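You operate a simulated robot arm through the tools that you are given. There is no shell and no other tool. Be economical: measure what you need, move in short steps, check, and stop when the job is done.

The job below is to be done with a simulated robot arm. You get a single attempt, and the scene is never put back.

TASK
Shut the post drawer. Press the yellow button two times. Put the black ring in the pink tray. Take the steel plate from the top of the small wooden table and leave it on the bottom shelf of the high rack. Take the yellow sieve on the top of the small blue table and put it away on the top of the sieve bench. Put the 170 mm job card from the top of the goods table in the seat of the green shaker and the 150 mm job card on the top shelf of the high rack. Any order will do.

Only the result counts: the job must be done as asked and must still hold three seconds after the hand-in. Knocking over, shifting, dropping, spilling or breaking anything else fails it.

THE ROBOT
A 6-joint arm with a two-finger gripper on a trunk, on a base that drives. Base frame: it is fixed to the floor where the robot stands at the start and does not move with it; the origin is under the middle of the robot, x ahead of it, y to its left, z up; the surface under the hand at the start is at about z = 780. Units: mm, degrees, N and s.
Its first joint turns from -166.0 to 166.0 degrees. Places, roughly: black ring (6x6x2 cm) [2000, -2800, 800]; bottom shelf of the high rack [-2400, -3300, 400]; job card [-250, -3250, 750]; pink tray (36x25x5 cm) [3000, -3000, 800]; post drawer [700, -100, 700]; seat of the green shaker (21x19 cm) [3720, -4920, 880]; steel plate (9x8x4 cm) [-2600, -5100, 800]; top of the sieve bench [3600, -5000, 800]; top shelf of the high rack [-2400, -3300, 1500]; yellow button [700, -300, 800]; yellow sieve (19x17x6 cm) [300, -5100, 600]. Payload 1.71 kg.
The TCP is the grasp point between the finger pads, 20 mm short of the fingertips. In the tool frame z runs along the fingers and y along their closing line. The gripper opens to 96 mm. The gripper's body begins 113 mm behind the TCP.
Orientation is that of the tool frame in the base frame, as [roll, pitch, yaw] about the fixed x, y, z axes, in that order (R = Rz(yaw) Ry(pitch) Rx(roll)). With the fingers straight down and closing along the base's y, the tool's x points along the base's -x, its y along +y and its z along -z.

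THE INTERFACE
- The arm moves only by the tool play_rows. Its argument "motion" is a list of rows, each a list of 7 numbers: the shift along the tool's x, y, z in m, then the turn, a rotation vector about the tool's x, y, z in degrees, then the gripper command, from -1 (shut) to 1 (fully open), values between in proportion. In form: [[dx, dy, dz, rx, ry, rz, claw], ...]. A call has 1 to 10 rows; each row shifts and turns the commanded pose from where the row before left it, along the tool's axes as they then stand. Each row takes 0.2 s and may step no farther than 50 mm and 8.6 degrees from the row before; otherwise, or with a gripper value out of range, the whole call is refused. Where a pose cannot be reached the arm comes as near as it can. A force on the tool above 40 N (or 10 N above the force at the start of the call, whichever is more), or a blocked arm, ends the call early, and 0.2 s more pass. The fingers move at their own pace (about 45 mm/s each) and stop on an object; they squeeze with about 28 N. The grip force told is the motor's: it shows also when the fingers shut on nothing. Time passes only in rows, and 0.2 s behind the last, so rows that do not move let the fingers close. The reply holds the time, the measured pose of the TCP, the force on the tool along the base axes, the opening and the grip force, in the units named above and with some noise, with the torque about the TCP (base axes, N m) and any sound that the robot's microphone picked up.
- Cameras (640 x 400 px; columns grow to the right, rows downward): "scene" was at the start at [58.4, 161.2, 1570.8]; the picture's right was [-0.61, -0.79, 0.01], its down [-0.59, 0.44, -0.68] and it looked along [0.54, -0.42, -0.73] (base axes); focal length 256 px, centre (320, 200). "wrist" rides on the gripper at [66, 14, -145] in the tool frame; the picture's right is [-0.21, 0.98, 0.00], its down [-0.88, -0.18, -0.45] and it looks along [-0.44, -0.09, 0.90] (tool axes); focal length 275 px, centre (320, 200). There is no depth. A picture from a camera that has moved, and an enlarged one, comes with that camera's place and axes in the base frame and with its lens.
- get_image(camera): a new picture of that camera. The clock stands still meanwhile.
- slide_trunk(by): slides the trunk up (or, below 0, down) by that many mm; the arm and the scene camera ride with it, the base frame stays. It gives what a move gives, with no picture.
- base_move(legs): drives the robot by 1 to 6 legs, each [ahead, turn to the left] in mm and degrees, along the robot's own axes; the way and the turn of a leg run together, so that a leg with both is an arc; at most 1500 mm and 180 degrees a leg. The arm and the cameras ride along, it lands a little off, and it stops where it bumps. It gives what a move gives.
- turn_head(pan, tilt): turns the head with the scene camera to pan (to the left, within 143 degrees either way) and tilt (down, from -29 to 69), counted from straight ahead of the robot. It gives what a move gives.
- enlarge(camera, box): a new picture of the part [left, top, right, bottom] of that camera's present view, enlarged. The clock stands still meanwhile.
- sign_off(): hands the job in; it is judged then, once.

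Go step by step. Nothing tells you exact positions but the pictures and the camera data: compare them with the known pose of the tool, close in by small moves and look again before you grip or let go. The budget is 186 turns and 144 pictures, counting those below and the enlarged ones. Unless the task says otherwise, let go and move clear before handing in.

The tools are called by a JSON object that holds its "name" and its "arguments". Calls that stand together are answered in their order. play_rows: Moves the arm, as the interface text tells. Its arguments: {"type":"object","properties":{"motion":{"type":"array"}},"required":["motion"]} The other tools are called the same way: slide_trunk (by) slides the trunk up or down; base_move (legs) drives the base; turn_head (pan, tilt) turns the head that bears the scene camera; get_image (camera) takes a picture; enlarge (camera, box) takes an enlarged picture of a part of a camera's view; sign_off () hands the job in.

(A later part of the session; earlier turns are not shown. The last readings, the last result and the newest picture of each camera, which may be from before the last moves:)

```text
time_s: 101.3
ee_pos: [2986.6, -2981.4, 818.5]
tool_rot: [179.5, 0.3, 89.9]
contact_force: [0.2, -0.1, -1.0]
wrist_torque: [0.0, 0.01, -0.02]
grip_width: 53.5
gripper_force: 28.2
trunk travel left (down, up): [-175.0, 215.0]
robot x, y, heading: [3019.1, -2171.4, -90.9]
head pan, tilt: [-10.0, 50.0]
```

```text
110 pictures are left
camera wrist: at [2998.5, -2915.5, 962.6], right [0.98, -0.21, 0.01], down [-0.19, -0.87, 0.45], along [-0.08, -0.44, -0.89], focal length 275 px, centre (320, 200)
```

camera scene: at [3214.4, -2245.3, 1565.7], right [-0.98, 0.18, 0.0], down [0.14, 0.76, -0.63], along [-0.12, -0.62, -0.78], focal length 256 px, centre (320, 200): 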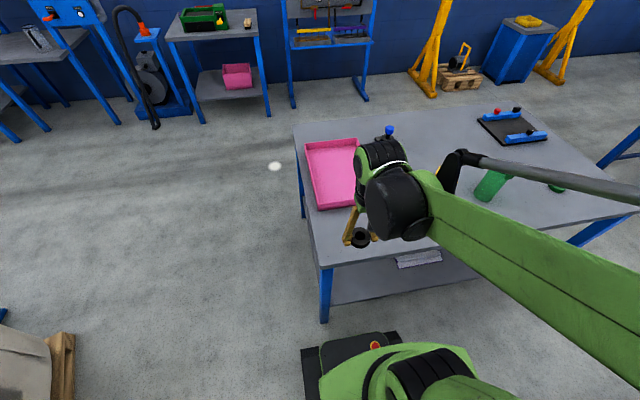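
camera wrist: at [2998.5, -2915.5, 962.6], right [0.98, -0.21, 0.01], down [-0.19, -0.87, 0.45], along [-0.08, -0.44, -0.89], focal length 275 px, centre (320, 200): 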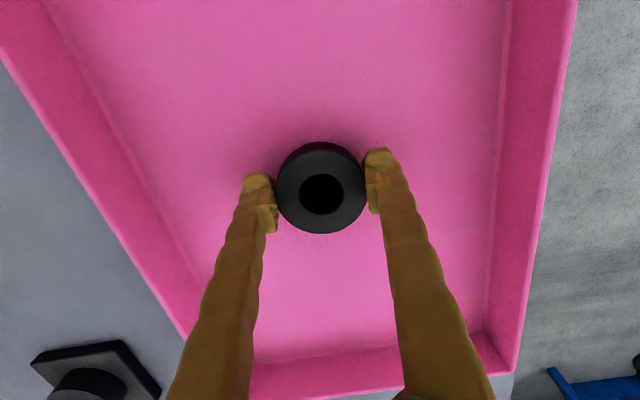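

{"name": "play_rows", "arguments": {"motion": [[0, 0, 0.004, 0, 0, 0, -1], [0, 0, 0.003, 0, 0, 0, -1], [0, 0, 0.003, 0, 0, 0, -1], [0, 0, 0, 0, 0, 0, -1], [0, 0, 0, 0, 0, 0, 0.9], [0, 0, 0, 0, 0, 0, 0.9], [0, 0, 0, 0, 0, 0, 0.9], [0, 0, -0.03, 0, 0, 0, 0.9], [0, 0, -0.045, 0, 0, 0, 0.9], [0, 0, -0.045, 0, 0, 0, 0.9]]}}

{"name": "get_image", "arguments": {"camera": "wrist"}}

```text
time_s: 103.5
ee_pos: [2983.5, -2981.3, 928.1]
tool_rot: [179.4, 0.2, 89.8]
contact_force: [0.6, -0.2, -0.6]
wrist_torque: [0.05, 0.0, 0.01]
grip_width: 91.2
gripper_force: 0.0
trunk travel left (down, up): [-175.0, 215.0]
robot x, y, heading: [3018.5, -2174.5, -90.9]
head pan, tilt: [-10.0, 50.0]
```

```text
109 pictures are left
camera wrist: at [2996.1, -2915.2, 1072.1], right [0.98, -0.21, 0.01], down [-0.19, -0.87, 0.45], along [-0.08, -0.44, -0.9], focal length 275 px, centre (320, 200)
```

wrist: 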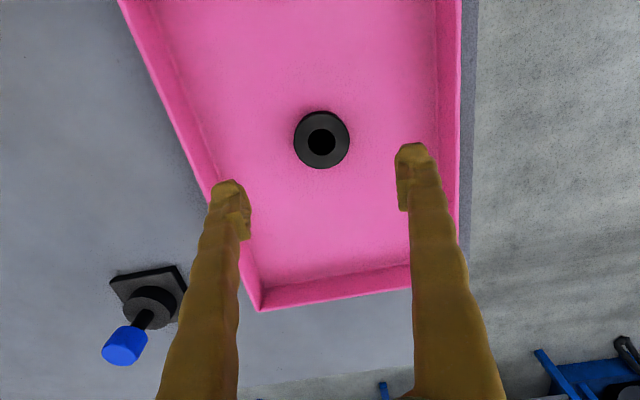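

Ring is in the tray. I'll retract and look toward the sieve bench and shaker.

{"name": "play_rows", "arguments": {"motion": [[0, 0, -0.045, 0, 0, 0, 0.9], [0, 0, -0.04, 0, 0, 0, 0.9], [0.045, 0, -0.01, 0, 0, 0, 0.9], [0.048, 0, 0, 0, 0, 0, 0.9], [0.048, 0, 0, 0, 0, 0, 0.9], [0.048, 0, 0, 0, 0, 0, 0.9], [0.048, 0, 0, 0, 0, 0, 0.9], [0.048, 0, 0, 0, 0, 0, 0.9], [0.048, 0, 0, 0, 0, 0, 0.9], [0.048, 0, 0, 0, 0, 0, 0.9]]}}

{"name": "turn_head", "arguments": {"pan": 15, "tilt": 22}}

{"name": "get_image", "arguments": {"camera": "scene"}}

{"name": "turn_head", "arguments": {"pan": -45, "tilt": 25}}

{"name": "get_image", "arguments": {"camera": "scene"}}

```text
time_s: 105.7
ee_pos: [2983.9, -2596.3, 1024.0]
tool_rot: [179.4, 0.4, 89.9]
contact_force: [0.7, 0.6, -0.2]
wrist_torque: [-0.05, 0.03, 0.02]
grip_width: 91.0
gripper_force: 0.1
trunk travel left (down, up): [-175.0, 215.0]
robot x, y, heading: [3019.2, -2175.5, -90.7]
head pan, tilt: [-10.0, 50.0]
```

```text
time_s: 106.6
ee_pos: [2984.3, -2600.4, 1021.3]
tool_rot: [179.4, 0.2, 89.9]
contact_force: [-0.7, 0.3, 0.3]
wrist_torque: [-0.04, -0.03, 0.0]
grip_width: 91.1
gripper_force: 0.1
trunk travel left (down, up): [-175.0, 215.0]
robot x, y, heading: [3019.9, -2172.6, -90.7]
head pan, tilt: [15.0, 22.0]
```

```text
108 pictures are left
camera scene: at [3251.6, -2259.9, 1607.8], right [-0.97, -0.25, 0.0], down [-0.09, 0.38, -0.92], along [0.23, -0.89, -0.39], focal length 256 px, centre (320, 200)
```

scene: 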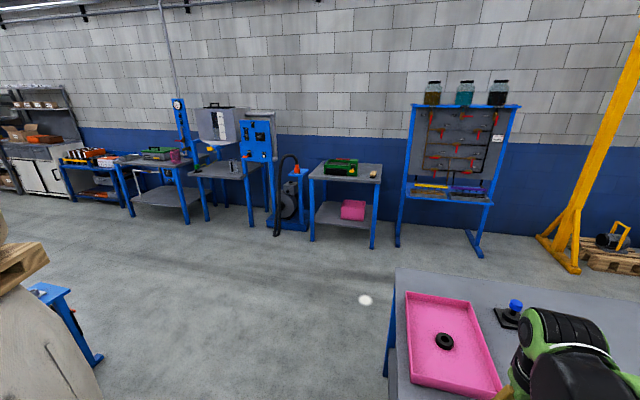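

```text
time_s: 107.9
ee_pos: [2984.2, -2600.0, 1021.8]
tool_rot: [179.4, 0.2, 89.7]
contact_force: [-0.6, 0.9, 0.0]
wrist_torque: [0.01, -0.01, -0.02]
grip_width: 91.2
gripper_force: 0.0
trunk travel left (down, up): [-175.0, 215.0]
robot x, y, heading: [3015.9, -2173.4, -90.7]
head pan, tilt: [-45.0, 25.0]
```

```text
107 pictures are left
camera scene: at [3162.8, -2234.6, 1603.4], right [-0.7, 0.71, 0.01], down [0.3, 0.31, -0.9], along [-0.65, -0.63, -0.43], focal length 256 px, centre (320, 200)
```

scene: 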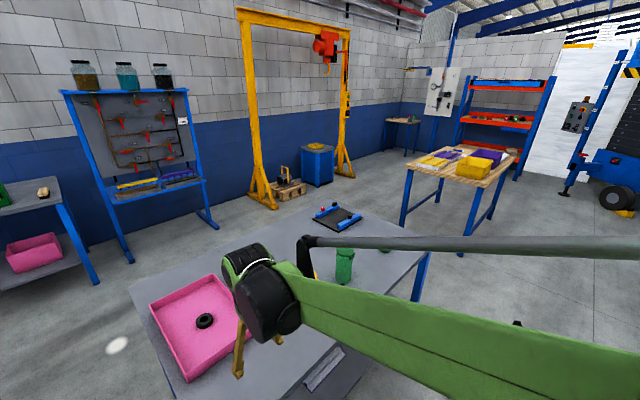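

Ring done. The sieve bench with the green shaker stands at the wall near [3600, -5000]. Next are the cards on the goods table; I'll drive there along y ≈ -2150 and look.

{"name": "base_move", "arguments": {"legs": [[0, -89.3], [1500, 0], [1500, 0], [300, 0]]}}

{"name": "turn_head", "arguments": {"pan": 75, "tilt": 40}}

{"name": "get_image", "arguments": {"camera": "scene"}}

```text
time_s: 135.9
ee_pos: [-708.5, -2111.5, 1020.9]
tool_rot: [179.4, 0.1, -0.1]
contact_force: [-0.2, -0.1, 0.4]
wrist_torque: [0.02, 0.07, 0.0]
grip_width: 91.1
gripper_force: 0.1
trunk travel left (down, up): [-175.0, 215.0]
robot x, y, heading: [-280.8, -2144.8, 179.3]
head pan, tilt: [-45.0, 25.0]
```

```text
time_s: 137.9
ee_pos: [-709.0, -2110.2, 1021.9]
tool_rot: [179.4, 0.1, -0.1]
contact_force: [-2.5, 0.6, -0.7]
wrist_torque: [-0.01, -0.31, -0.03]
grip_width: 91.5
gripper_force: 0.0
trunk travel left (down, up): [-175.0, 215.0]
robot x, y, heading: [-282.8, -2144.0, 179.5]
head pan, tilt: [75.0, 40.0]
```

```text
106 pictures are left
camera scene: at [-307.0, -2436.6, 1580.7], right [-0.96, 0.27, -0.02], down [0.19, 0.62, -0.76], along [-0.19, -0.74, -0.65], focal length 256 px, centre (320, 200)
```

scene: 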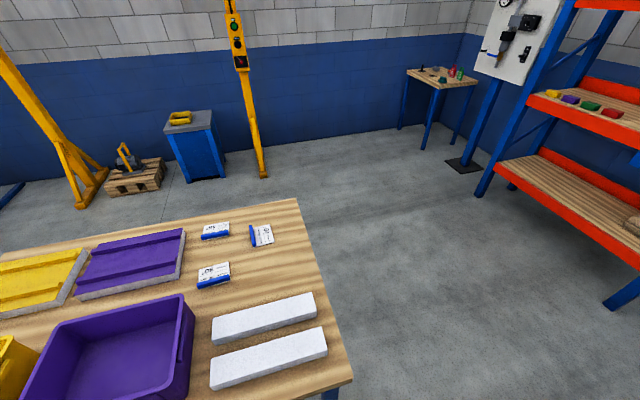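

{"name": "enlarge", "arguments": {"camera": "scene", "box": [180, 200, 300, 300]}}

{"name": "enlarge", "arguments": {"camera": "scene", "box": [100, 60, 300, 210]}}

{"name": "enlarge", "arguments": {"camera": "scene", "box": [390, 0, 640, 200]}}

```text
4.00 times, centred on (240, 250) of scene
camera zoom: at [-307.0, -2436.6, 1580.7], right [-0.96, 0.27, -0.02], down [0.19, 0.62, -0.76], along [-0.19, -0.74, -0.65], focal length 1022 px, centre (640, 0)
```

zoom: 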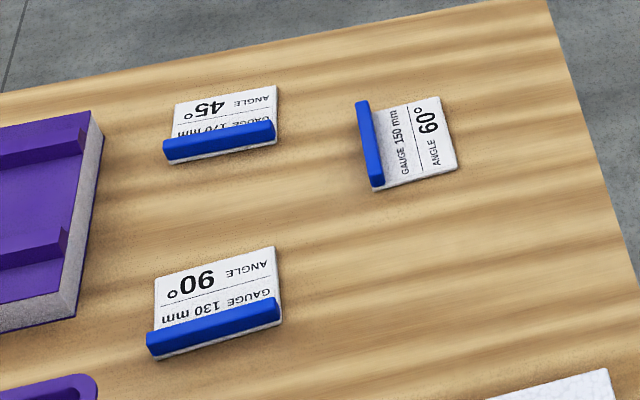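

```text
2.67 times, centred on (200, 135) of scene
camera zoom: at [-307.0, -2436.6, 1580.7], right [-0.96, 0.27, -0.02], down [0.19, 0.62, -0.76], along [-0.19, -0.74, -0.65], focal length 682 px, centre (640, 373)
```

zoom: 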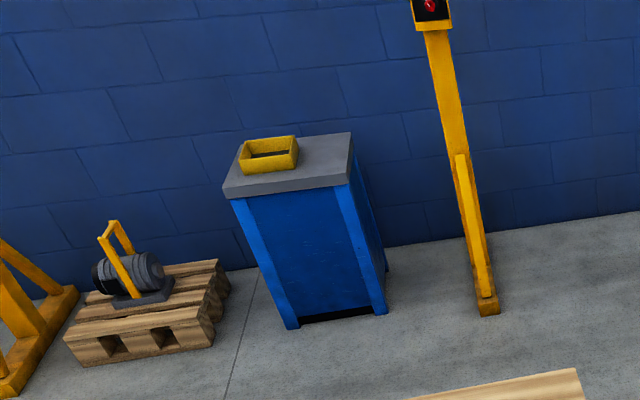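

```text
2.00 times, centred on (515, 100) of scene
camera zoom: at [-307.0, -2436.6, 1580.7], right [-0.96, 0.27, -0.02], down [0.19, 0.62, -0.76], along [-0.19, -0.74, -0.65], focal length 511 px, centre (-70, 400)
```

zoom: 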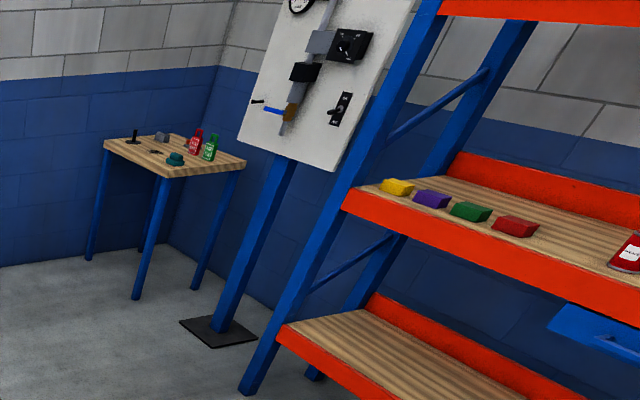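

Each card has a raised blue bar to grip. The 170 mm card's bar is near [-52, -3275], the 150 mm card's near [-209, -3225]. Both are near the table's back edge (y ≈ -3417), so I'll drive round to the back side.

{"name": "base_move", "arguments": {"legs": [[720, 0], [0, 90.5], [1500, 0], [220, 0], [0, 90], [920, 0]]}}

{"name": "base_move", "arguments": {"legs": [[0, 90]]}}

{"name": "turn_head", "arguments": {"pan": -10, "tilt": 50}}

{"name": "get_image", "arguments": {"camera": "scene"}}

{"name": "get_image", "arguments": {"camera": "wrist"}}

```text
time_s: 172.4
ee_pos: [322.3, -3894.1, 1028.0]
tool_rot: [179.4, 1.1, 179.3]
contact_force: [0.5, 0.8, 0.1]
wrist_torque: [0.0, -0.05, 0.01]
grip_width: 91.1
gripper_force: 0.0
trunk travel left (down, up): [-175.0, 215.0]
robot x, y, heading: [-86.0, -3857.9, -1.3]
head pan, tilt: [75.0, 40.0]
```

```text
time_s: 178.7
ee_pos: [-50.8, -3458.0, 1032.4]
tool_rot: [179.4, 2.0, -90.8]
contact_force: [-0.8, 0.0, 0.1]
wrist_torque: [0.01, -0.01, -0.01]
grip_width: 91.1
gripper_force: 0.0
trunk travel left (down, up): [-175.0, 215.0]
robot x, y, heading: [-85.4, -3855.9, 88.9]
head pan, tilt: [75.0, 40.0]
```

```text
time_s: 180.2
ee_pos: [-50.7, -3471.6, 1036.9]
tool_rot: [179.4, 2.7, -90.9]
contact_force: [-0.9, 0.1, 0.3]
wrist_torque: [0.0, -0.01, -0.01]
grip_width: 91.4
gripper_force: 0.0
trunk travel left (down, up): [-175.0, 215.0]
robot x, y, heading: [-81.6, -3856.2, 88.7]
head pan, tilt: [-10.0, 50.0]
```

```text
102 pictures are left
camera scene: at [-282.3, -3820.6, 1567.0], right [0.98, -0.19, 0.0], down [-0.15, -0.75, -0.65], along [0.12, 0.64, -0.76], focal length 256 px, centre (320, 200)
```

scene: 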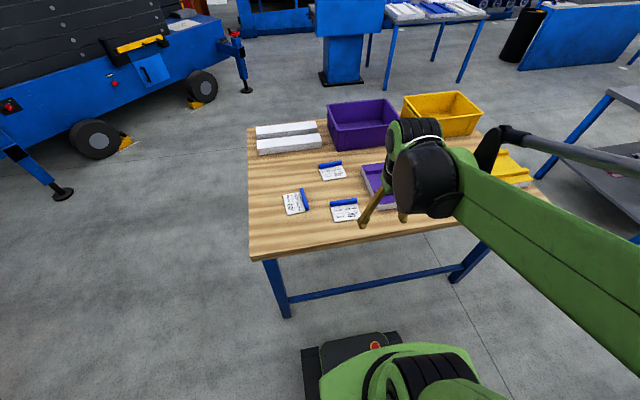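

```text
101 pictures are left
camera wrist: at [-64.8, -3544.2, 1178.9], right [-0.98, 0.22, 0.02], down [0.2, 0.85, 0.48], along [0.09, 0.47, -0.88], focal length 275 px, centre (320, 200)
```

wrist: 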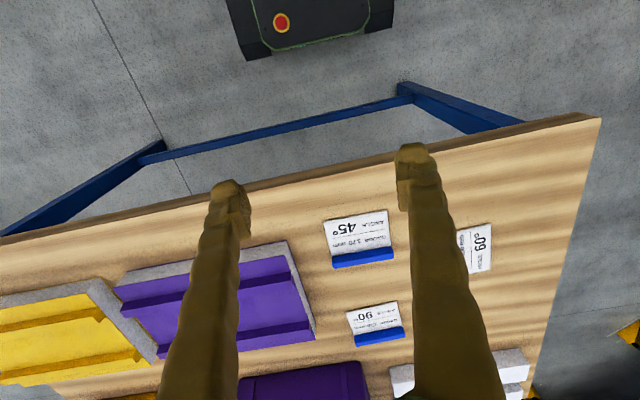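

Triangulating over three views, the 170 card's bar is at about [-73, -3222, 812], lying along x. I'll turn the tool 85° about its axis so the fingers close along y, lowering a bit.

{"name": "play_rows", "arguments": {"motion": [[0, 0, 0, 0, 2.7, 8.0, 1], [0, 0, 0.01, 0, 0, 8.6, 1], [0, 0, 0.01, 0, 0, 8.6, 1], [0, 0, 0.01, 0, 0, 8.6, 1], [0, 0, 0.01, 0, 0, 8.6, 1], [0, 0, 0.01, 0, 0, 8.6, 1], [0, 0, 0.01, 0, 0, 8.6, 1], [0, 0, 0, 0, 0, 8.6, 1], [0, 0, 0, 0, 0, 8.6, 1], [0, 0, 0, 0, 0, 8.6, 1]]}}

```text
time_s: 182.4
ee_pos: [-53.0, -3466.1, 974.7]
tool_rot: [-179.7, -0.8, -176.4]
contact_force: [1.3, 0.1, 1.5]
wrist_torque: [0.06, 0.03, 0.01]
grip_width: 95.9
gripper_force: 0.0
trunk travel left (down, up): [-175.0, 215.0]
robot x, y, heading: [-86.2, -3859.9, 88.7]
head pan, tilt: [-10.0, 50.0]
```

{"name": "play_rows", "arguments": {"motion": [[0.001, 0.041, 0.01, 0, 0, 0, 1], [0.001, 0.041, 0.01, 0, 0, 0, 1], [0.001, 0.041, 0.01, 0, 0, 0, 1], [0.001, 0.041, 0.01, 0, 0, 0, 1], [0, 0.041, 0.01, 0, 0, 0, 1], [0, 0.04, 0.01, 0, 0, 0, 1], [0, 0, 0, 0, 0, 0, 1]]}}

{"name": "get_image", "arguments": {"camera": "wrist"}}

{"name": "get_image", "arguments": {"camera": "scene"}}

```text
time_s: 184.0
ee_pos: [-72.2, -3229.5, 916.3]
tool_rot: [180.0, -0.8, -176.3]
contact_force: [-0.1, 1.0, 0.5]
wrist_torque: [-0.05, -0.04, 0.0]
grip_width: 96.1
gripper_force: 0.1
trunk travel left (down, up): [-175.0, 215.0]
robot x, y, heading: [-84.6, -3856.1, 88.6]
head pan, tilt: [-10.0, 50.0]
```

```text
100 pictures are left
camera wrist: at [-137.1, -3219.3, 1062.8], right [0.14, 0.99, 0.0], down [0.89, -0.13, 0.43], along [0.43, -0.06, -0.9], focal length 275 px, centre (320, 200)
```

wrist: 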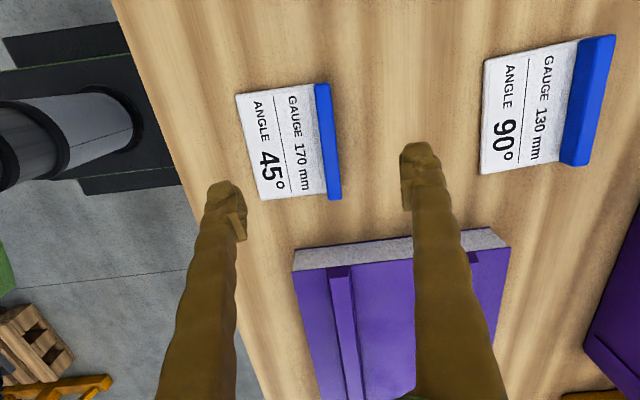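

```text
99 pictures are left
camera scene: at [-281.6, -3781.0, 1565.7], right [0.98, -0.19, 0.0], down [-0.15, -0.76, -0.63], along [0.12, 0.62, -0.78], focal length 256 px, centre (320, 200)
```

scene: 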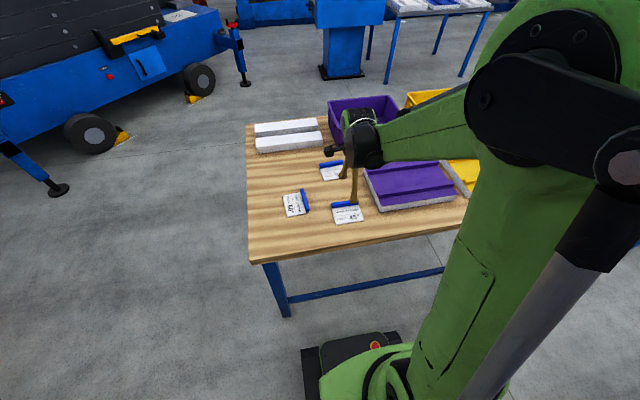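

Bar centre is at y ≈ -3220. I'll correct the yaw and offset, then come lower.

{"name": "play_rows", "arguments": {"motion": [[0, 0.009, 0.01, 0, 0, 4, 1], [0, 0, 0.03, 0, 0, 0, 1], [0, 0, 0.025, 0, 0, 0, 0.3], [0, 0, 0, 0, 0, 0, 0.0], [0, 0, 0, 0, 0, 0, 0.0]]}}

{"name": "get_image", "arguments": {"camera": "wrist"}}

{"name": "enlarge", "arguments": {"camera": "scene", "box": [280, 140, 400, 240]}}

```text
time_s: 185.2
ee_pos: [-73.1, -3219.8, 851.2]
tool_rot: [180.0, -0.7, 179.8]
contact_force: [0.7, -0.5, 0.0]
wrist_torque: [0.01, -0.01, -0.01]
grip_width: 47.9
gripper_force: 0.1
trunk travel left (down, up): [-175.0, 215.0]
robot x, y, heading: [-86.7, -3858.2, 88.7]
head pan, tilt: [-10.0, 50.0]
```

```text
98 pictures are left
camera wrist: at [-137.7, -3206.2, 998.2], right [0.21, 0.98, 0.0], down [0.88, -0.19, 0.43], along [0.42, -0.09, -0.9], focal length 275 px, centre (320, 200)
```

wrist: 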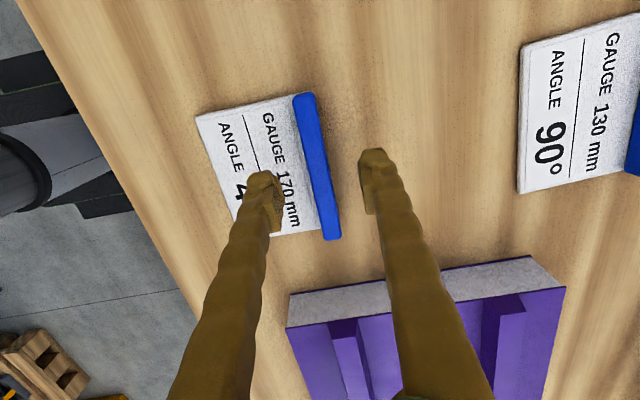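

```text
4.00 times, centred on (340, 190) of scene
camera zoom: at [-281.6, -3781.7, 1565.8], right [0.98, -0.19, 0.0], down [-0.15, -0.76, -0.63], along [0.12, 0.62, -0.78], focal length 1022 px, centre (240, 240)
```

zoom: 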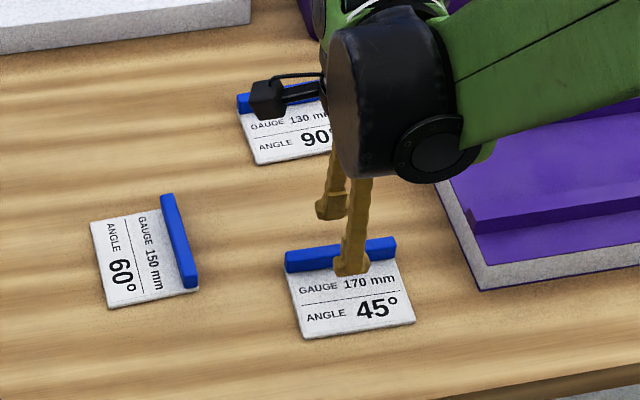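

Centred over the bar with fingers at 48 mm. I'll descend carefully.

{"name": "play_rows", "arguments": {"motion": [[0, 0, 0.01, 0, 0, 0, 0], [0, 0, 0.01, 0, 0, 0, 0], [0, 0, 0.006, 0, 0, 0, 0], [0, 0, 0, 0, 0, 0, 0]]}}

{"name": "get_image", "arguments": {"camera": "wrist"}}

{"name": "enlarge", "arguments": {"camera": "scene", "box": [310, 160, 390, 240]}}

```text
time_s: 186.2
ee_pos: [-74.7, -3220.5, 826.5]
tool_rot: [180.0, -0.8, 179.8]
contact_force: [-0.1, 0.2, 0.5]
wrist_torque: [0.03, -0.03, 0.0]
grip_width: 48.0
gripper_force: 0.1
trunk travel left (down, up): [-175.0, 215.0]
robot x, y, heading: [-88.4, -3852.3, 88.7]
head pan, tilt: [-10.0, 50.0]
```

```text
96 pictures are left
camera wrist: at [-138.1, -3206.2, 972.6], right [0.21, 0.98, 0.0], down [0.88, -0.19, 0.43], along [0.42, -0.09, -0.9], focal length 275 px, centre (320, 200)
```

wrist: 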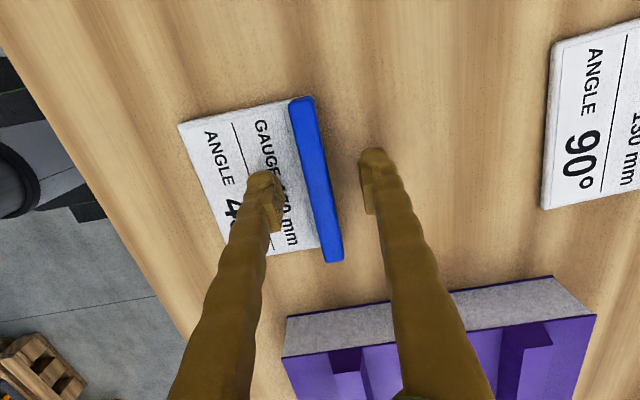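

```text
5.00 times, centred on (350, 200) of scene
camera zoom: at [-281.6, -3781.6, 1565.7], right [0.98, -0.19, 0.0], down [-0.15, -0.76, -0.63], along [0.12, 0.62, -0.78], focal length 1278 px, centre (170, 200)
```

zoom: 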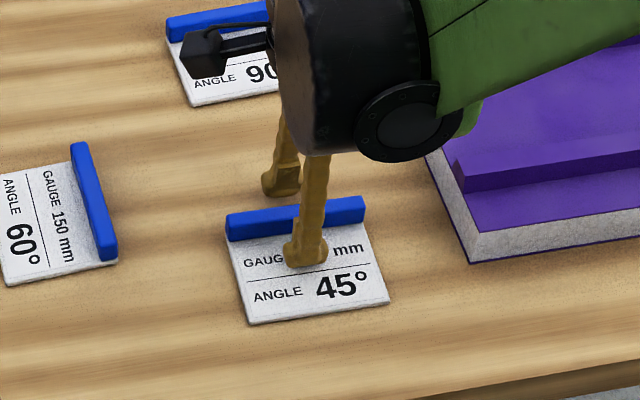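

Bar top seems to be at about 820, so the tips already straddle it. I'll go down 3 mm more and close.

{"name": "play_rows", "arguments": {"motion": [[0, 0, 0.003, 0, 0, 0, 0], [0, 0, 0, 0, 0, 0, -0.4], [0, 0, 0, 0, 0, 0, -0.7], [0, 0, 0, 0, 0, 0, -1], [0, 0, 0, 0, 0, 0, -1], [0, 0, 0, 0, 0, 0, -1]]}}

{"name": "get_image", "arguments": {"camera": "wrist"}}

```text
time_s: 187.4
ee_pos: [-75.1, -3234.7, 834.2]
tool_rot: [179.0, -0.8, 179.7]
contact_force: [0.4, -1.3, -0.4]
wrist_torque: [0.08, 0.01, 0.0]
grip_width: 12.6
gripper_force: 22.8
trunk travel left (down, up): [-175.0, 215.0]
robot x, y, heading: [-85.4, -3856.3, 88.9]
head pan, tilt: [-10.0, 50.0]
stopped in row 5: the force on the tool passed its limit at 43 N (the readings are from after the stop); the commanded pose is now the measured one
```

```text
94 pictures are left
camera wrist: at [-138.8, -3223.3, 980.2], right [0.21, 0.98, 0.01], down [0.88, -0.2, 0.43], along [0.42, -0.08, -0.9], focal length 275 px, centre (320, 200)
```

wrist: 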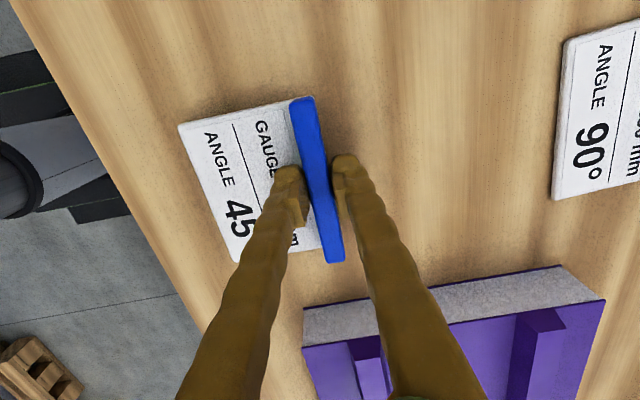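

The bar is gripped (12.6 mm) and the card has followed the tool. I'll lift and check.

{"name": "play_rows", "arguments": {"motion": [[0, 0, 0, 0, 0, 0, -1], [0, 0, -0.02, 0, 0, 0, -1], [0, 0, -0.04, 0, 0, 0, -1], [0, 0, -0.04, 0, 0, 0, -1], [0, 0, -0.04, 0, 0, 0, -1], [0, -0.04, -0.02, 0, 0, 0, -1], [0, -0.04, 0, 0, 0, 0, -1], [0, -0.04, 0, 0, 0, 0, -1]]}}

{"name": "get_image", "arguments": {"camera": "wrist"}}

{"name": "get_image", "arguments": {"camera": "scene"}}

```text
time_s: 189.2
ee_pos: [-72.2, -3355.2, 990.8]
tool_rot: [179.2, -0.8, 179.8]
contact_force: [0.3, -0.1, -1.0]
wrist_torque: [-0.01, 0.02, -0.01]
grip_width: 12.5
gripper_force: 28.5
trunk travel left (down, up): [-175.0, 215.0]
robot x, y, heading: [-83.9, -3858.0, 88.9]
head pan, tilt: [-10.0, 50.0]
```

```text
93 pictures are left
camera wrist: at [-136.7, -3342.8, 1137.2], right [0.21, 0.98, 0.01], down [0.88, -0.19, 0.43], along [0.42, -0.08, -0.9], focal length 275 px, centre (320, 200)
```

wrist: 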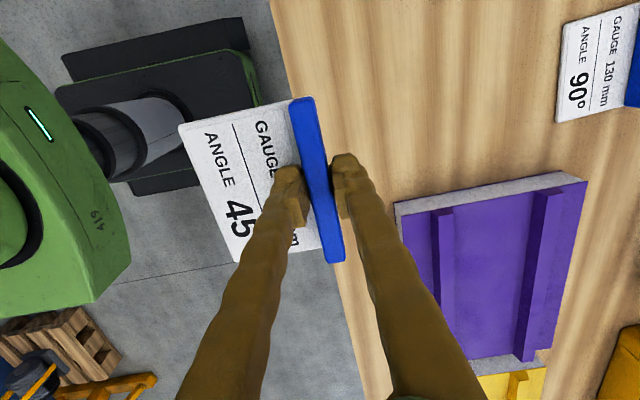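

```text
92 pictures are left
camera scene: at [-281.6, -3781.7, 1565.7], right [0.98, -0.19, 0.0], down [-0.15, -0.76, -0.63], along [0.12, 0.62, -0.78], focal length 256 px, centre (320, 200)
```

scene: 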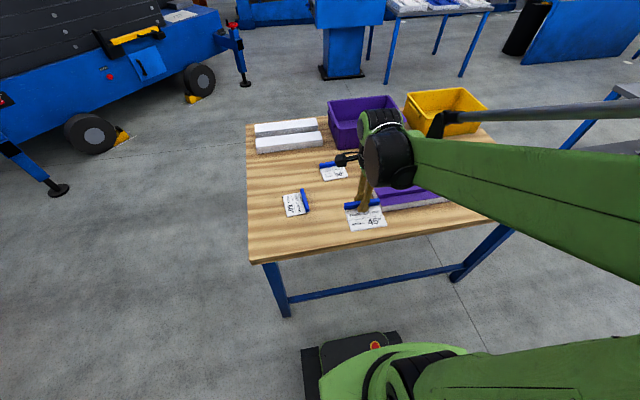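

The 170 card is held well. I'll tuck in a little and drive to the sieve bench at about [3680, -4150], facing -y.

{"name": "play_rows", "arguments": {"motion": [[0, -0.04, 0, 0, 0, 0, -1], [0, -0.04, 0, 0, 0, 0, -1]]}}

{"name": "base_move", "arguments": {"legs": [[0, -93.4], [1300, 0], [1300, 0], [1175, 0], [0, -85.5]]}}

{"name": "turn_head", "arguments": {"pan": 0, "tilt": 38}}

{"name": "get_image", "arguments": {"camera": "scene"}}

```text
time_s: 189.8
ee_pos: [-74.0, -3439.2, 991.9]
tool_rot: [179.1, -0.9, 179.8]
contact_force: [0.1, 0.1, -0.7]
wrist_torque: [0.08, 0.03, 0.0]
grip_width: 12.7
gripper_force: 28.0
trunk travel left (down, up): [-175.0, 215.0]
robot x, y, heading: [-87.1, -3858.3, 88.7]
head pan, tilt: [-10.0, 50.0]
```

```text
time_s: 226.6
ee_pos: [3678.5, -4589.7, 991.4]
tool_rot: [179.3, -0.9, 0.6]
contact_force: [-0.2, 0.2, 0.1]
wrist_torque: [0.03, 0.0, -0.01]
grip_width: 12.4
gripper_force: 27.7
trunk travel left (down, up): [-175.0, 215.0]
robot x, y, heading: [3685.7, -4169.6, -90.4]
head pan, tilt: [-10.0, 50.0]
```

```text
time_s: 227.4
ee_pos: [3678.9, -4576.2, 995.2]
tool_rot: [178.4, -0.8, 0.7]
contact_force: [-0.5, 0.2, -1.0]
wrist_torque: [-0.05, 0.0, 0.01]
grip_width: 12.6
gripper_force: 27.7
trunk travel left (down, up): [-175.0, 215.0]
robot x, y, heading: [3686.8, -4168.7, -90.3]
head pan, tilt: [0.0, 38.0]
```

```text
91 pictures are left
camera scene: at [3897.2, -4220.8, 1584.0], right [-1.0, 0.01, 0.0], down [0.0, 0.61, -0.79], along [-0.01, -0.79, -0.61], focal length 256 px, centre (320, 200)
```

scene: 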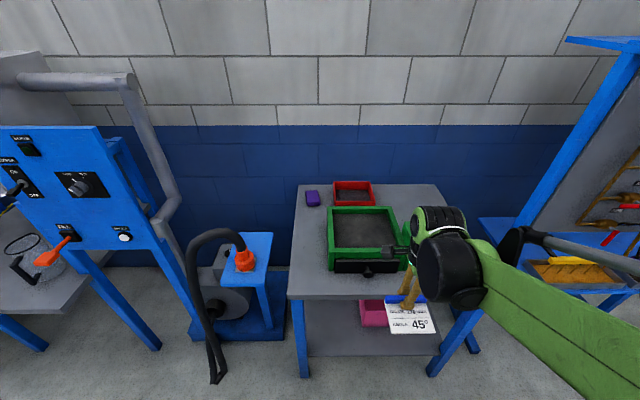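

The green shaker's seat is the dark inside of the green frame, at about [3718, -4935]. I'll zoom in to get the walls.

{"name": "enlarge", "arguments": {"camera": "scene", "box": [280, 170, 460, 290]}}

{"name": "get_image", "arguments": {"camera": "wrist"}}

```text
3.33 times, centred on (370, 230) of scene
camera zoom: at [3897.2, -4220.8, 1584.0], right [-1.0, 0.01, 0.0], down [0.0, 0.61, -0.79], along [-0.01, -0.79, -0.61], focal length 852 px, centre (153, 100)
```

zoom: 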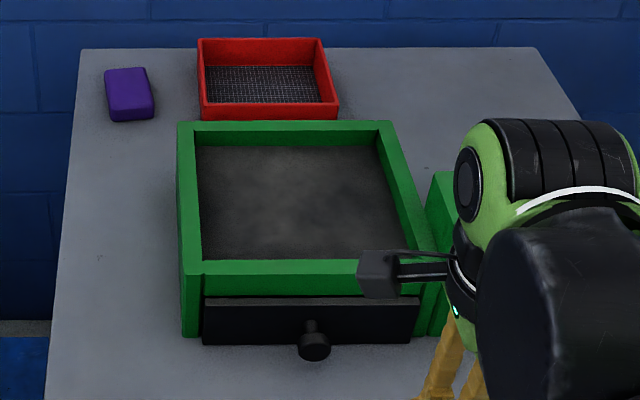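

```text
89 pictures are left
camera wrist: at [3741.6, -4585.7, 1142.3], right [-0.2, -0.98, 0.02], down [-0.88, 0.19, 0.43], along [-0.42, 0.06, -0.9], focal length 275 px, centre (320, 200)
```

wrist: 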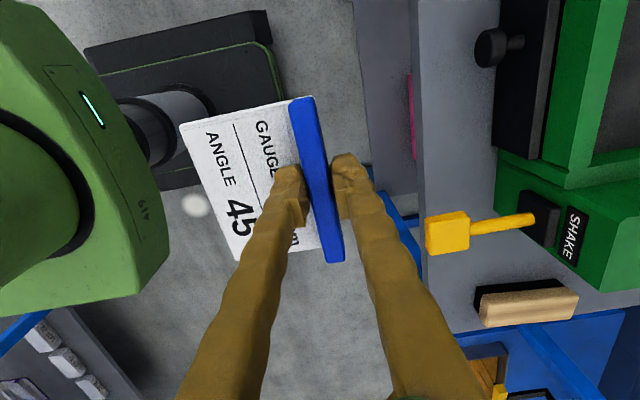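

Seat inside is about x 3615–3838, y -4815..-5000, rim z ≈ 900–930. I'll carry the card over it at height.

{"name": "play_rows", "arguments": {"motion": [[0.005, 0.041, -0.005, 1.2, 0, 0, -1], [0.005, 0.041, -0.005, 0, 0, 0, -1], [0.005, 0.041, -0.005, 0, 0, 0, -1], [0.005, 0.041, 0, 0, 0, 0, -1], [0.005, 0.041, 0, 0, 0, 0, -1], [0.005, 0.041, 0, 0, 0, 0, -1], [0.005, 0.041, 0, 0, 0, 0, -1], [0.005, 0.041, 0, 0, 0, 0, -1], [0.0, 0.041, 0, 0, 0, 0, -1], [0, 0, 0, 0, 0, 0, -1]]}}

{"name": "get_image", "arguments": {"camera": "wrist"}}

{"name": "enlarge", "arguments": {"camera": "scene", "box": [280, 150, 460, 290]}}

```text
time_s: 229.6
ee_pos: [3721.6, -4944.5, 1016.0]
tool_rot: [179.6, -0.8, 0.5]
contact_force: [0.8, -0.2, -0.5]
wrist_torque: [0.05, -0.01, -0.03]
grip_width: 12.5
gripper_force: 27.7
trunk travel left (down, up): [-175.0, 215.0]
robot x, y, heading: [3688.3, -4171.5, -90.4]
head pan, tilt: [0.0, 38.0]
```

```text
88 pictures are left
camera wrist: at [3785.3, -4956.5, 1160.9], right [-0.2, -0.98, 0.0], down [-0.88, 0.18, 0.43], along [-0.42, 0.08, -0.9], focal length 275 px, centre (320, 200)
```

wrist: 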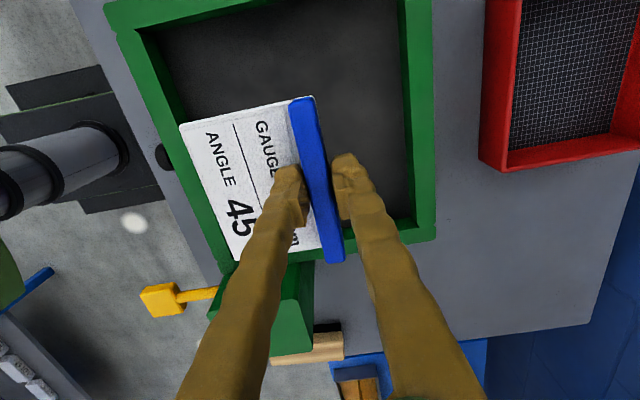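

```text
2.86 times, centred on (370, 220) of scene
camera zoom: at [3897.0, -4252.8, 1582.7], right [-1.0, 0.01, 0.0], down [0.0, 0.63, -0.78], along [-0.01, -0.78, -0.63], focal length 730 px, centre (177, 143)
```

zoom: 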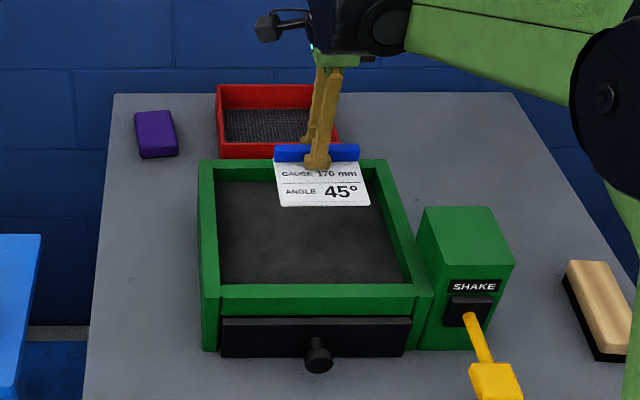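

The card is over the seat. I'll shift by [+15, -14] to centre it and lower 85 mm.

{"name": "play_rows", "arguments": {"motion": [[0.015, 0.014, 0, 0, 0, 0, -1], [0, 0, 0.03, 0, 0, 0, -1], [0, 0, 0.03, 0, 0, 0, -1], [0, 0, 0.02, 0, 0, 0, -1], [0, 0, 0.005, 0, 0, 0, -1], [0, 0, 0, 0, 0, 0, -1]]}}

{"name": "get_image", "arguments": {"camera": "wrist"}}

{"name": "enlarge", "arguments": {"camera": "scene", "box": [310, 170, 430, 270]}}

```text
time_s: 231.0
ee_pos: [3737.4, -4958.8, 931.6]
tool_rot: [179.5, -0.9, 0.6]
contact_force: [0.1, 0.4, -1.7]
wrist_torque: [0.01, -0.02, 0.0]
grip_width: 12.4
gripper_force: 28.1
trunk travel left (down, up): [-175.0, 215.0]
robot x, y, heading: [3687.8, -4171.2, -90.4]
head pan, tilt: [0.0, 38.0]
```

```text
86 pictures are left
camera wrist: at [3801.6, -4970.4, 1076.7], right [-0.2, -0.98, 0.01], down [-0.88, 0.18, 0.43], along [-0.42, 0.08, -0.9], focal length 275 px, centre (320, 200)
```

wrist: 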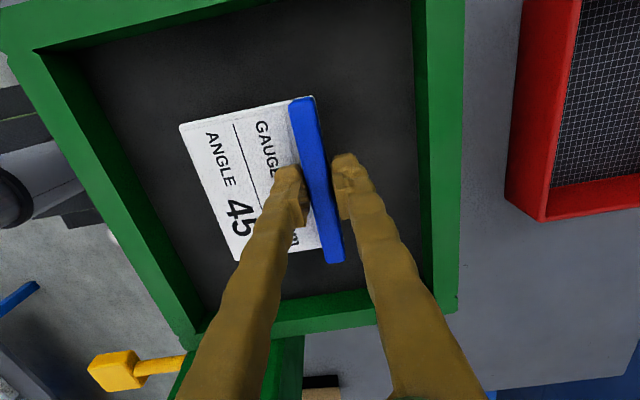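

```text
4.00 times, centred on (370, 220) of scene
camera zoom: at [3897.0, -4252.1, 1582.7], right [-1.0, 0.01, 0.0], down [0.0, 0.63, -0.78], along [-0.01, -0.78, -0.63], focal length 1022 px, centre (120, 120)
```

zoom: 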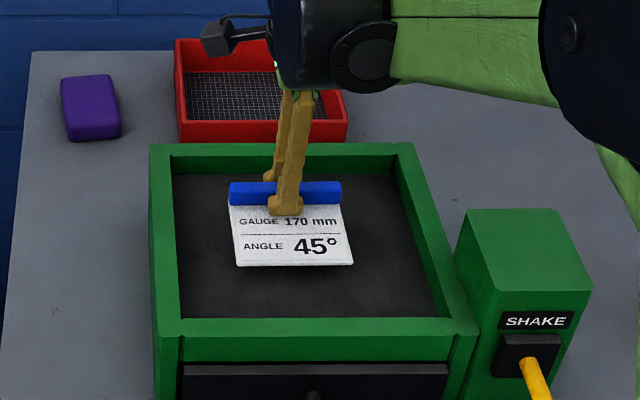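

Nicely inside the frame. I'll lower in small steps until it touches.

{"name": "play_rows", "arguments": {"motion": [[0, 0, 0.006, 0, 0, 0, -1], [0, 0, 0.004, 0, 0, 0, -1], [0, 0, 0.004, 0, 0, 0, -1], [0, 0, 0, 0, 0, 0, -1]]}}

{"name": "enlarge", "arguments": {"camera": "scene", "box": [310, 170, 430, 270]}}

```text
time_s: 232.0
ee_pos: [3739.9, -4959.4, 916.6]
tool_rot: [179.5, -0.9, 0.6]
contact_force: [0.3, -0.1, -1.4]
wrist_torque: [-0.03, 0.0, 0.01]
grip_width: 12.3
gripper_force: 28.4
trunk travel left (down, up): [-175.0, 215.0]
robot x, y, heading: [3687.6, -4173.4, -90.7]
head pan, tilt: [0.0, 38.0]
```

```text
4.00 times, centred on (370, 220) of scene
camera zoom: at [3897.0, -4252.0, 1582.7], right [-1.0, 0.01, 0.0], down [0.0, 0.63, -0.78], along [-0.01, -0.78, -0.63], focal length 1022 px, centre (120, 120)
```

zoom: 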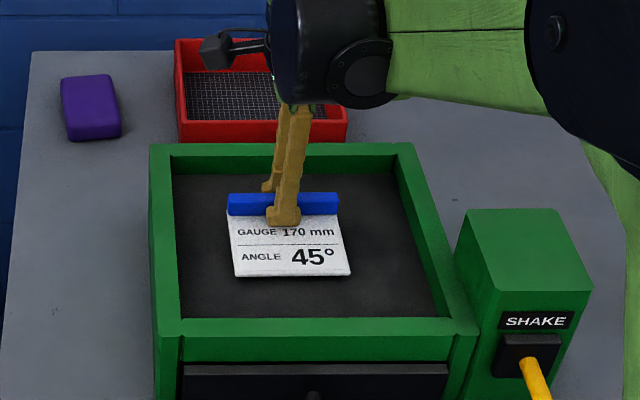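

{"name": "play_rows", "arguments": {"motion": [[0, 0, 0.003, 0, 0, 0, -1], [0, 0, 0.003, 0, 0, 0, -1], [0, 0, 0.003, 0, 0, 0, -1], [0, 0, 0, 0, 0, 0, -1]]}}

{"name": "enlarge", "arguments": {"camera": "scene", "box": [310, 170, 430, 270]}}

```text
time_s: 233.0
ee_pos: [3739.7, -4959.1, 908.2]
tool_rot: [179.5, -0.8, 0.5]
contact_force: [-0.2, 0.4, 0.2]
wrist_torque: [0.0, -0.03, 0.01]
grip_width: 12.4
gripper_force: 29.0
trunk travel left (down, up): [-175.0, 215.0]
robot x, y, heading: [3686.9, -4167.3, -90.3]
head pan, tilt: [0.0, 38.0]
```

```text
4.00 times, centred on (370, 220) of scene
camera zoom: at [3897.0, -4252.0, 1582.7], right [-1.0, 0.01, 0.0], down [0.0, 0.63, -0.78], along [-0.01, -0.78, -0.63], focal length 1022 px, centre (120, 120)
```

zoom: 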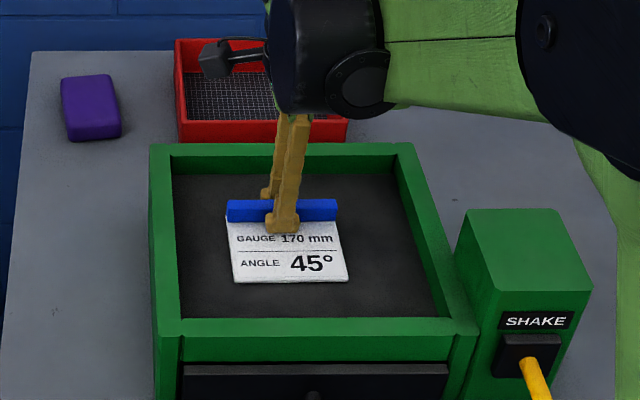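

{"name": "play_rows", "arguments": {"motion": [[0, 0, 0.002, 0, 0, 0, -1], [0, 0, 0.002, 0, 0, 0, -1], [0, 0, 0, 0, 0, 0, -1]]}}

{"name": "play_rows", "arguments": {"motion": [[0, 0, 0.002, 0, 0, 0, -1], [0, 0, 0.002, 0, 0, 0, -1], [0, 0, 0, 0, 0, 0, -1]]}}

```text
time_s: 233.8
ee_pos: [3738.6, -4958.8, 906.1]
tool_rot: [179.4, -0.9, 0.6]
contact_force: [1.1, -11.9, 33.4]
wrist_torque: [-0.03, -0.04, 0.04]
grip_width: 12.9
gripper_force: 27.8
trunk travel left (down, up): [-175.0, 215.0]
robot x, y, heading: [3688.9, -4172.8, -90.3]
head pan, tilt: [0.0, 38.0]
```

```text
time_s: 234.1
ee_pos: [3739.2, -4942.0, 916.1]
tool_rot: [178.5, -0.9, 0.7]
contact_force: [0.5, 0.3, -0.1]
wrist_torque: [-0.14, 0.01, 0.02]
grip_width: 12.5
gripper_force: 27.7
trunk travel left (down, up): [-175.0, 215.0]
robot x, y, heading: [3686.5, -4170.2, -90.5]
head pan, tilt: [0.0, 38.0]
stopped in row 1: the force on the tool passed its limit at 50 N (the readings are from after the stop); the commanded pose is now the measured one
```

Contact came at TCP z ≈ 907; the safety stop backed it up 10 mm. I'll lower 8.5 mm and release.

{"name": "play_rows", "arguments": {"motion": [[0, 0, 0.005, 0, 0, 0, -1], [0, 0, 0.0035, 0, 0, 0, -1], [0, 0, 0, 0, 0, 0, -1], [0, 0, 0, 0, 0, 0, -0.2], [0, 0, 0, 0, 0, 0, -0.2], [0, 0, 0, 0, 0, 0, -0.2], [0, 0, -0.02, 0, 0, 0, -0.2], [0, 0, -0.04, 0, 0, 0, -0.2], [0, 0, -0.04, 0, 0, 0, -0.2]]}}

{"name": "enlarge", "arguments": {"camera": "scene", "box": [310, 170, 430, 270]}}

{"name": "get_image", "arguments": {"camera": "wrist"}}

```text
time_s: 236.1
ee_pos: [3739.5, -4944.3, 1004.5]
tool_rot: [178.6, -0.8, 0.7]
contact_force: [-0.5, 0.4, 0.3]
wrist_torque: [0.0, -0.01, 0.0]
grip_width: 38.2
gripper_force: 0.0
trunk travel left (down, up): [-175.0, 215.0]
robot x, y, heading: [3688.9, -4170.2, -90.7]
head pan, tilt: [0.0, 38.0]
```

```text
4.00 times, centred on (370, 220) of scene
camera zoom: at [3897.0, -4252.0, 1582.8], right [-1.0, 0.01, 0.0], down [0.0, 0.63, -0.78], along [-0.01, -0.78, -0.63], focal length 1022 px, centre (120, 120)
```

zoom: 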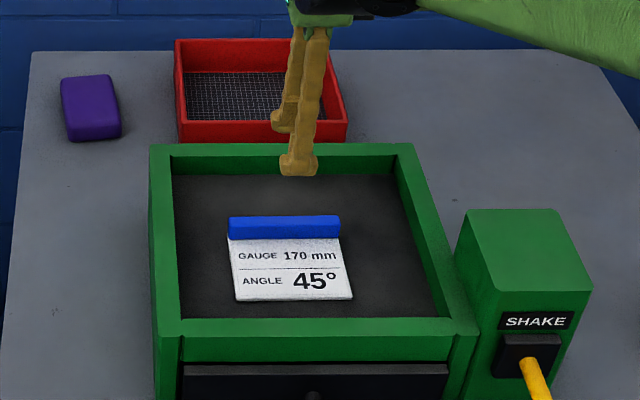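

```text
81 pictures are left
camera wrist: at [3801.7, -4954.0, 1151.2], right [-0.2, -0.98, 0.02], down [-0.88, 0.18, 0.43], along [-0.42, 0.07, -0.9], focal length 275 px, centre (320, 200)
```

wrist: 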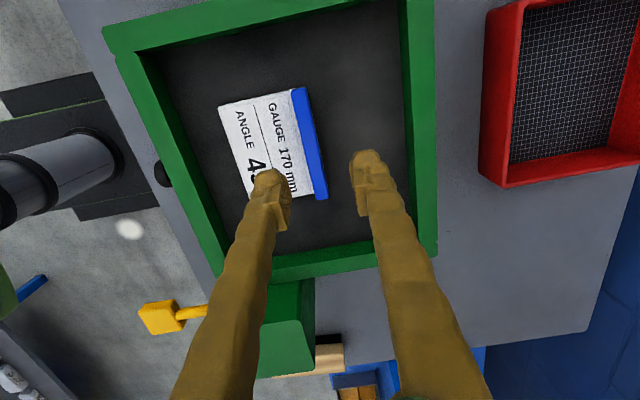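

The 170 card sits in the seat. Next is the yellow sieve: I'll lift, retract and drive along y ≈ -4170 to x ≈ 300, facing -y.

{"name": "play_rows", "arguments": {"motion": [[0, 0, -0.03, 1.3, 0, 0, 0], [0, -0.048, 0, 0, 0, 0, 0.5], [0, -0.048, 0, 0, 0, 0, 1], [0, -0.048, 0, 0, 0, 0, 1], [0, -0.048, 0, 0, 0, 0, 1], [0, -0.048, 0, 0, 0, 0, 1], [0, -0.048, 0, 0, 0, 0, 1], [0, -0.048, 0, 0, 0, 0, 1]]}}

{"name": "base_move", "arguments": {"legs": [[0, -89.5], [1200, 0], [1200, 0], [980, 0], [0, 90]]}}

{"name": "turn_head", "arguments": {"pan": 0, "tilt": 45}}

{"name": "get_image", "arguments": {"camera": "scene"}}

```text
time_s: 237.9
ee_pos: [3734.7, -4604.1, 1036.6]
tool_rot: [179.8, -0.8, 0.6]
contact_force: [0.9, 0.2, 0.2]
wrist_torque: [-0.05, 0.02, -0.02]
grip_width: 96.0
gripper_force: 0.1
trunk travel left (down, up): [-175.0, 215.0]
robot x, y, heading: [3682.7, -4169.3, -90.3]
head pan, tilt: [0.0, 38.0]
```

```text
time_s: 272.4
ee_pos: [364.2, -4602.1, 1035.6]
tool_rot: [179.8, -0.9, 2.7]
contact_force: [-1.0, 1.0, -0.6]
wrist_torque: [-0.03, 0.01, -0.02]
grip_width: 96.1
gripper_force: 0.0
trunk travel left (down, up): [-175.0, 215.0]
robot x, y, heading: [304.5, -4166.2, -88.4]
head pan, tilt: [0.0, 38.0]
```

```text
time_s: 273.1
ee_pos: [363.8, -4587.2, 1040.5]
tool_rot: [179.1, -0.8, 2.7]
contact_force: [-0.9, 0.3, 0.3]
wrist_torque: [-0.03, -0.03, 0.03]
grip_width: 95.7
gripper_force: 0.1
trunk travel left (down, up): [-175.0, 215.0]
robot x, y, heading: [302.9, -4163.0, -88.4]
head pan, tilt: [0.0, 45.0]
```

```text
80 pictures are left
camera scene: at [511.4, -4208.6, 1573.7], right [-1.0, -0.03, 0.0], down [-0.02, 0.71, -0.71], along [0.02, -0.71, -0.71], focal length 256 px, centre (320, 200)
```

scene: 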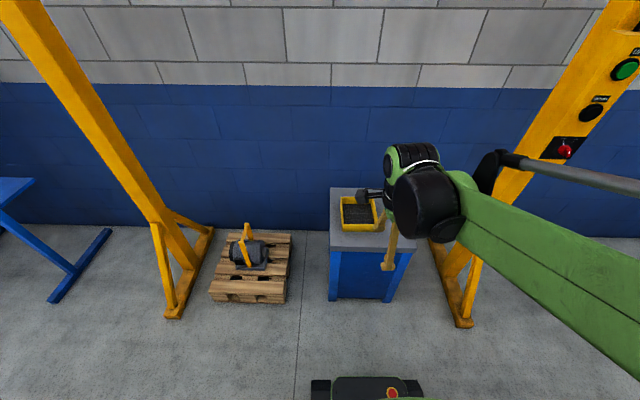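

Sieve is at about [331, -5076], its front wall near y ≈ -4985, rim z ≈ 620. I'll drive 200 mm closer, lower the trunk a bit and look with the wrist camera.

{"name": "base_move", "arguments": {"legs": [[200, 0]]}}

{"name": "slide_trunk", "arguments": {"by": -120}}

{"name": "play_rows", "arguments": {"motion": [[0, 0.02, 0.04, 0.9, 0, 2.7, 1], [-0.01, 0.04, 0.02, 0, 0, 0, 1], [-0.01, 0.04, 0.02, 0, 0, 0, 1], [-0.01, 0.04, 0.02, 0, 0, 0, 1], [0, 0, 0, 0, 0, 0, 1]]}}

{"name": "get_image", "arguments": {"camera": "wrist"}}

{"name": "get_image", "arguments": {"camera": "scene"}}

```text
time_s: 275.1
ee_pos: [371.0, -4783.8, 1041.2]
tool_rot: [179.1, -0.8, 2.7]
contact_force: [-0.3, -0.4, -0.3]
wrist_torque: [-0.01, -0.01, -0.03]
grip_width: 95.8
gripper_force: 0.0
trunk travel left (down, up): [-175.0, 215.0]
robot x, y, heading: [307.3, -4362.4, -88.3]
head pan, tilt: [0.0, 45.0]
```

```text
time_s: 276.6
ee_pos: [369.7, -4765.3, 927.0]
tool_rot: [177.8, -0.8, 2.8]
contact_force: [0.9, 0.0, -0.7]
wrist_torque: [-0.02, -0.02, -0.03]
grip_width: 96.2
gripper_force: 0.0
trunk travel left (down, up): [-55.0, 335.0]
robot x, y, heading: [306.2, -4359.5, -88.3]
head pan, tilt: [0.0, 45.0]
```

```text
time_s: 277.8
ee_pos: [342.4, -4910.6, 828.1]
tool_rot: [179.2, -0.8, 0.1]
contact_force: [0.1, 1.0, -0.5]
wrist_torque: [-0.11, -0.01, 0.02]
grip_width: 95.9
gripper_force: 0.1
trunk travel left (down, up): [-55.0, 335.0]
robot x, y, heading: [306.4, -4364.4, -88.5]
head pan, tilt: [0.0, 45.0]
```

```text
79 pictures are left
camera wrist: at [405.6, -4922.5, 973.9], right [-0.2, -0.98, 0.01], down [-0.88, 0.19, 0.43], along [-0.42, 0.08, -0.9], focal length 275 px, centre (320, 200)
```

wrist: 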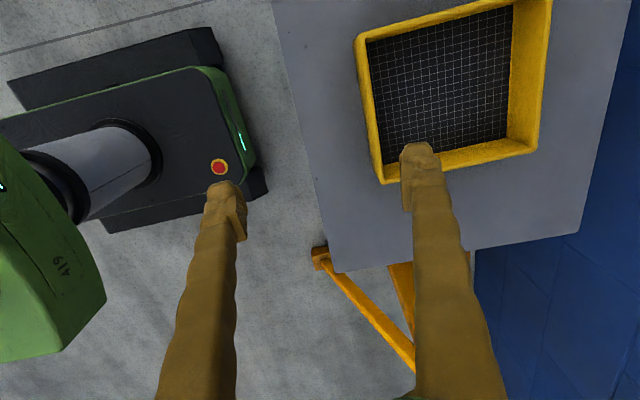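

```text
78 pictures are left
camera scene: at [518.2, -4429.3, 1452.8], right [-1.0, -0.03, 0.0], down [-0.02, 0.72, -0.7], along [0.02, -0.7, -0.72], focal length 256 px, centre (320, 200)
```

scene: 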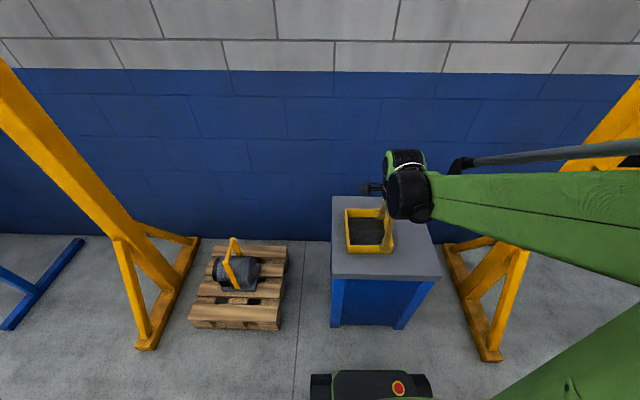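

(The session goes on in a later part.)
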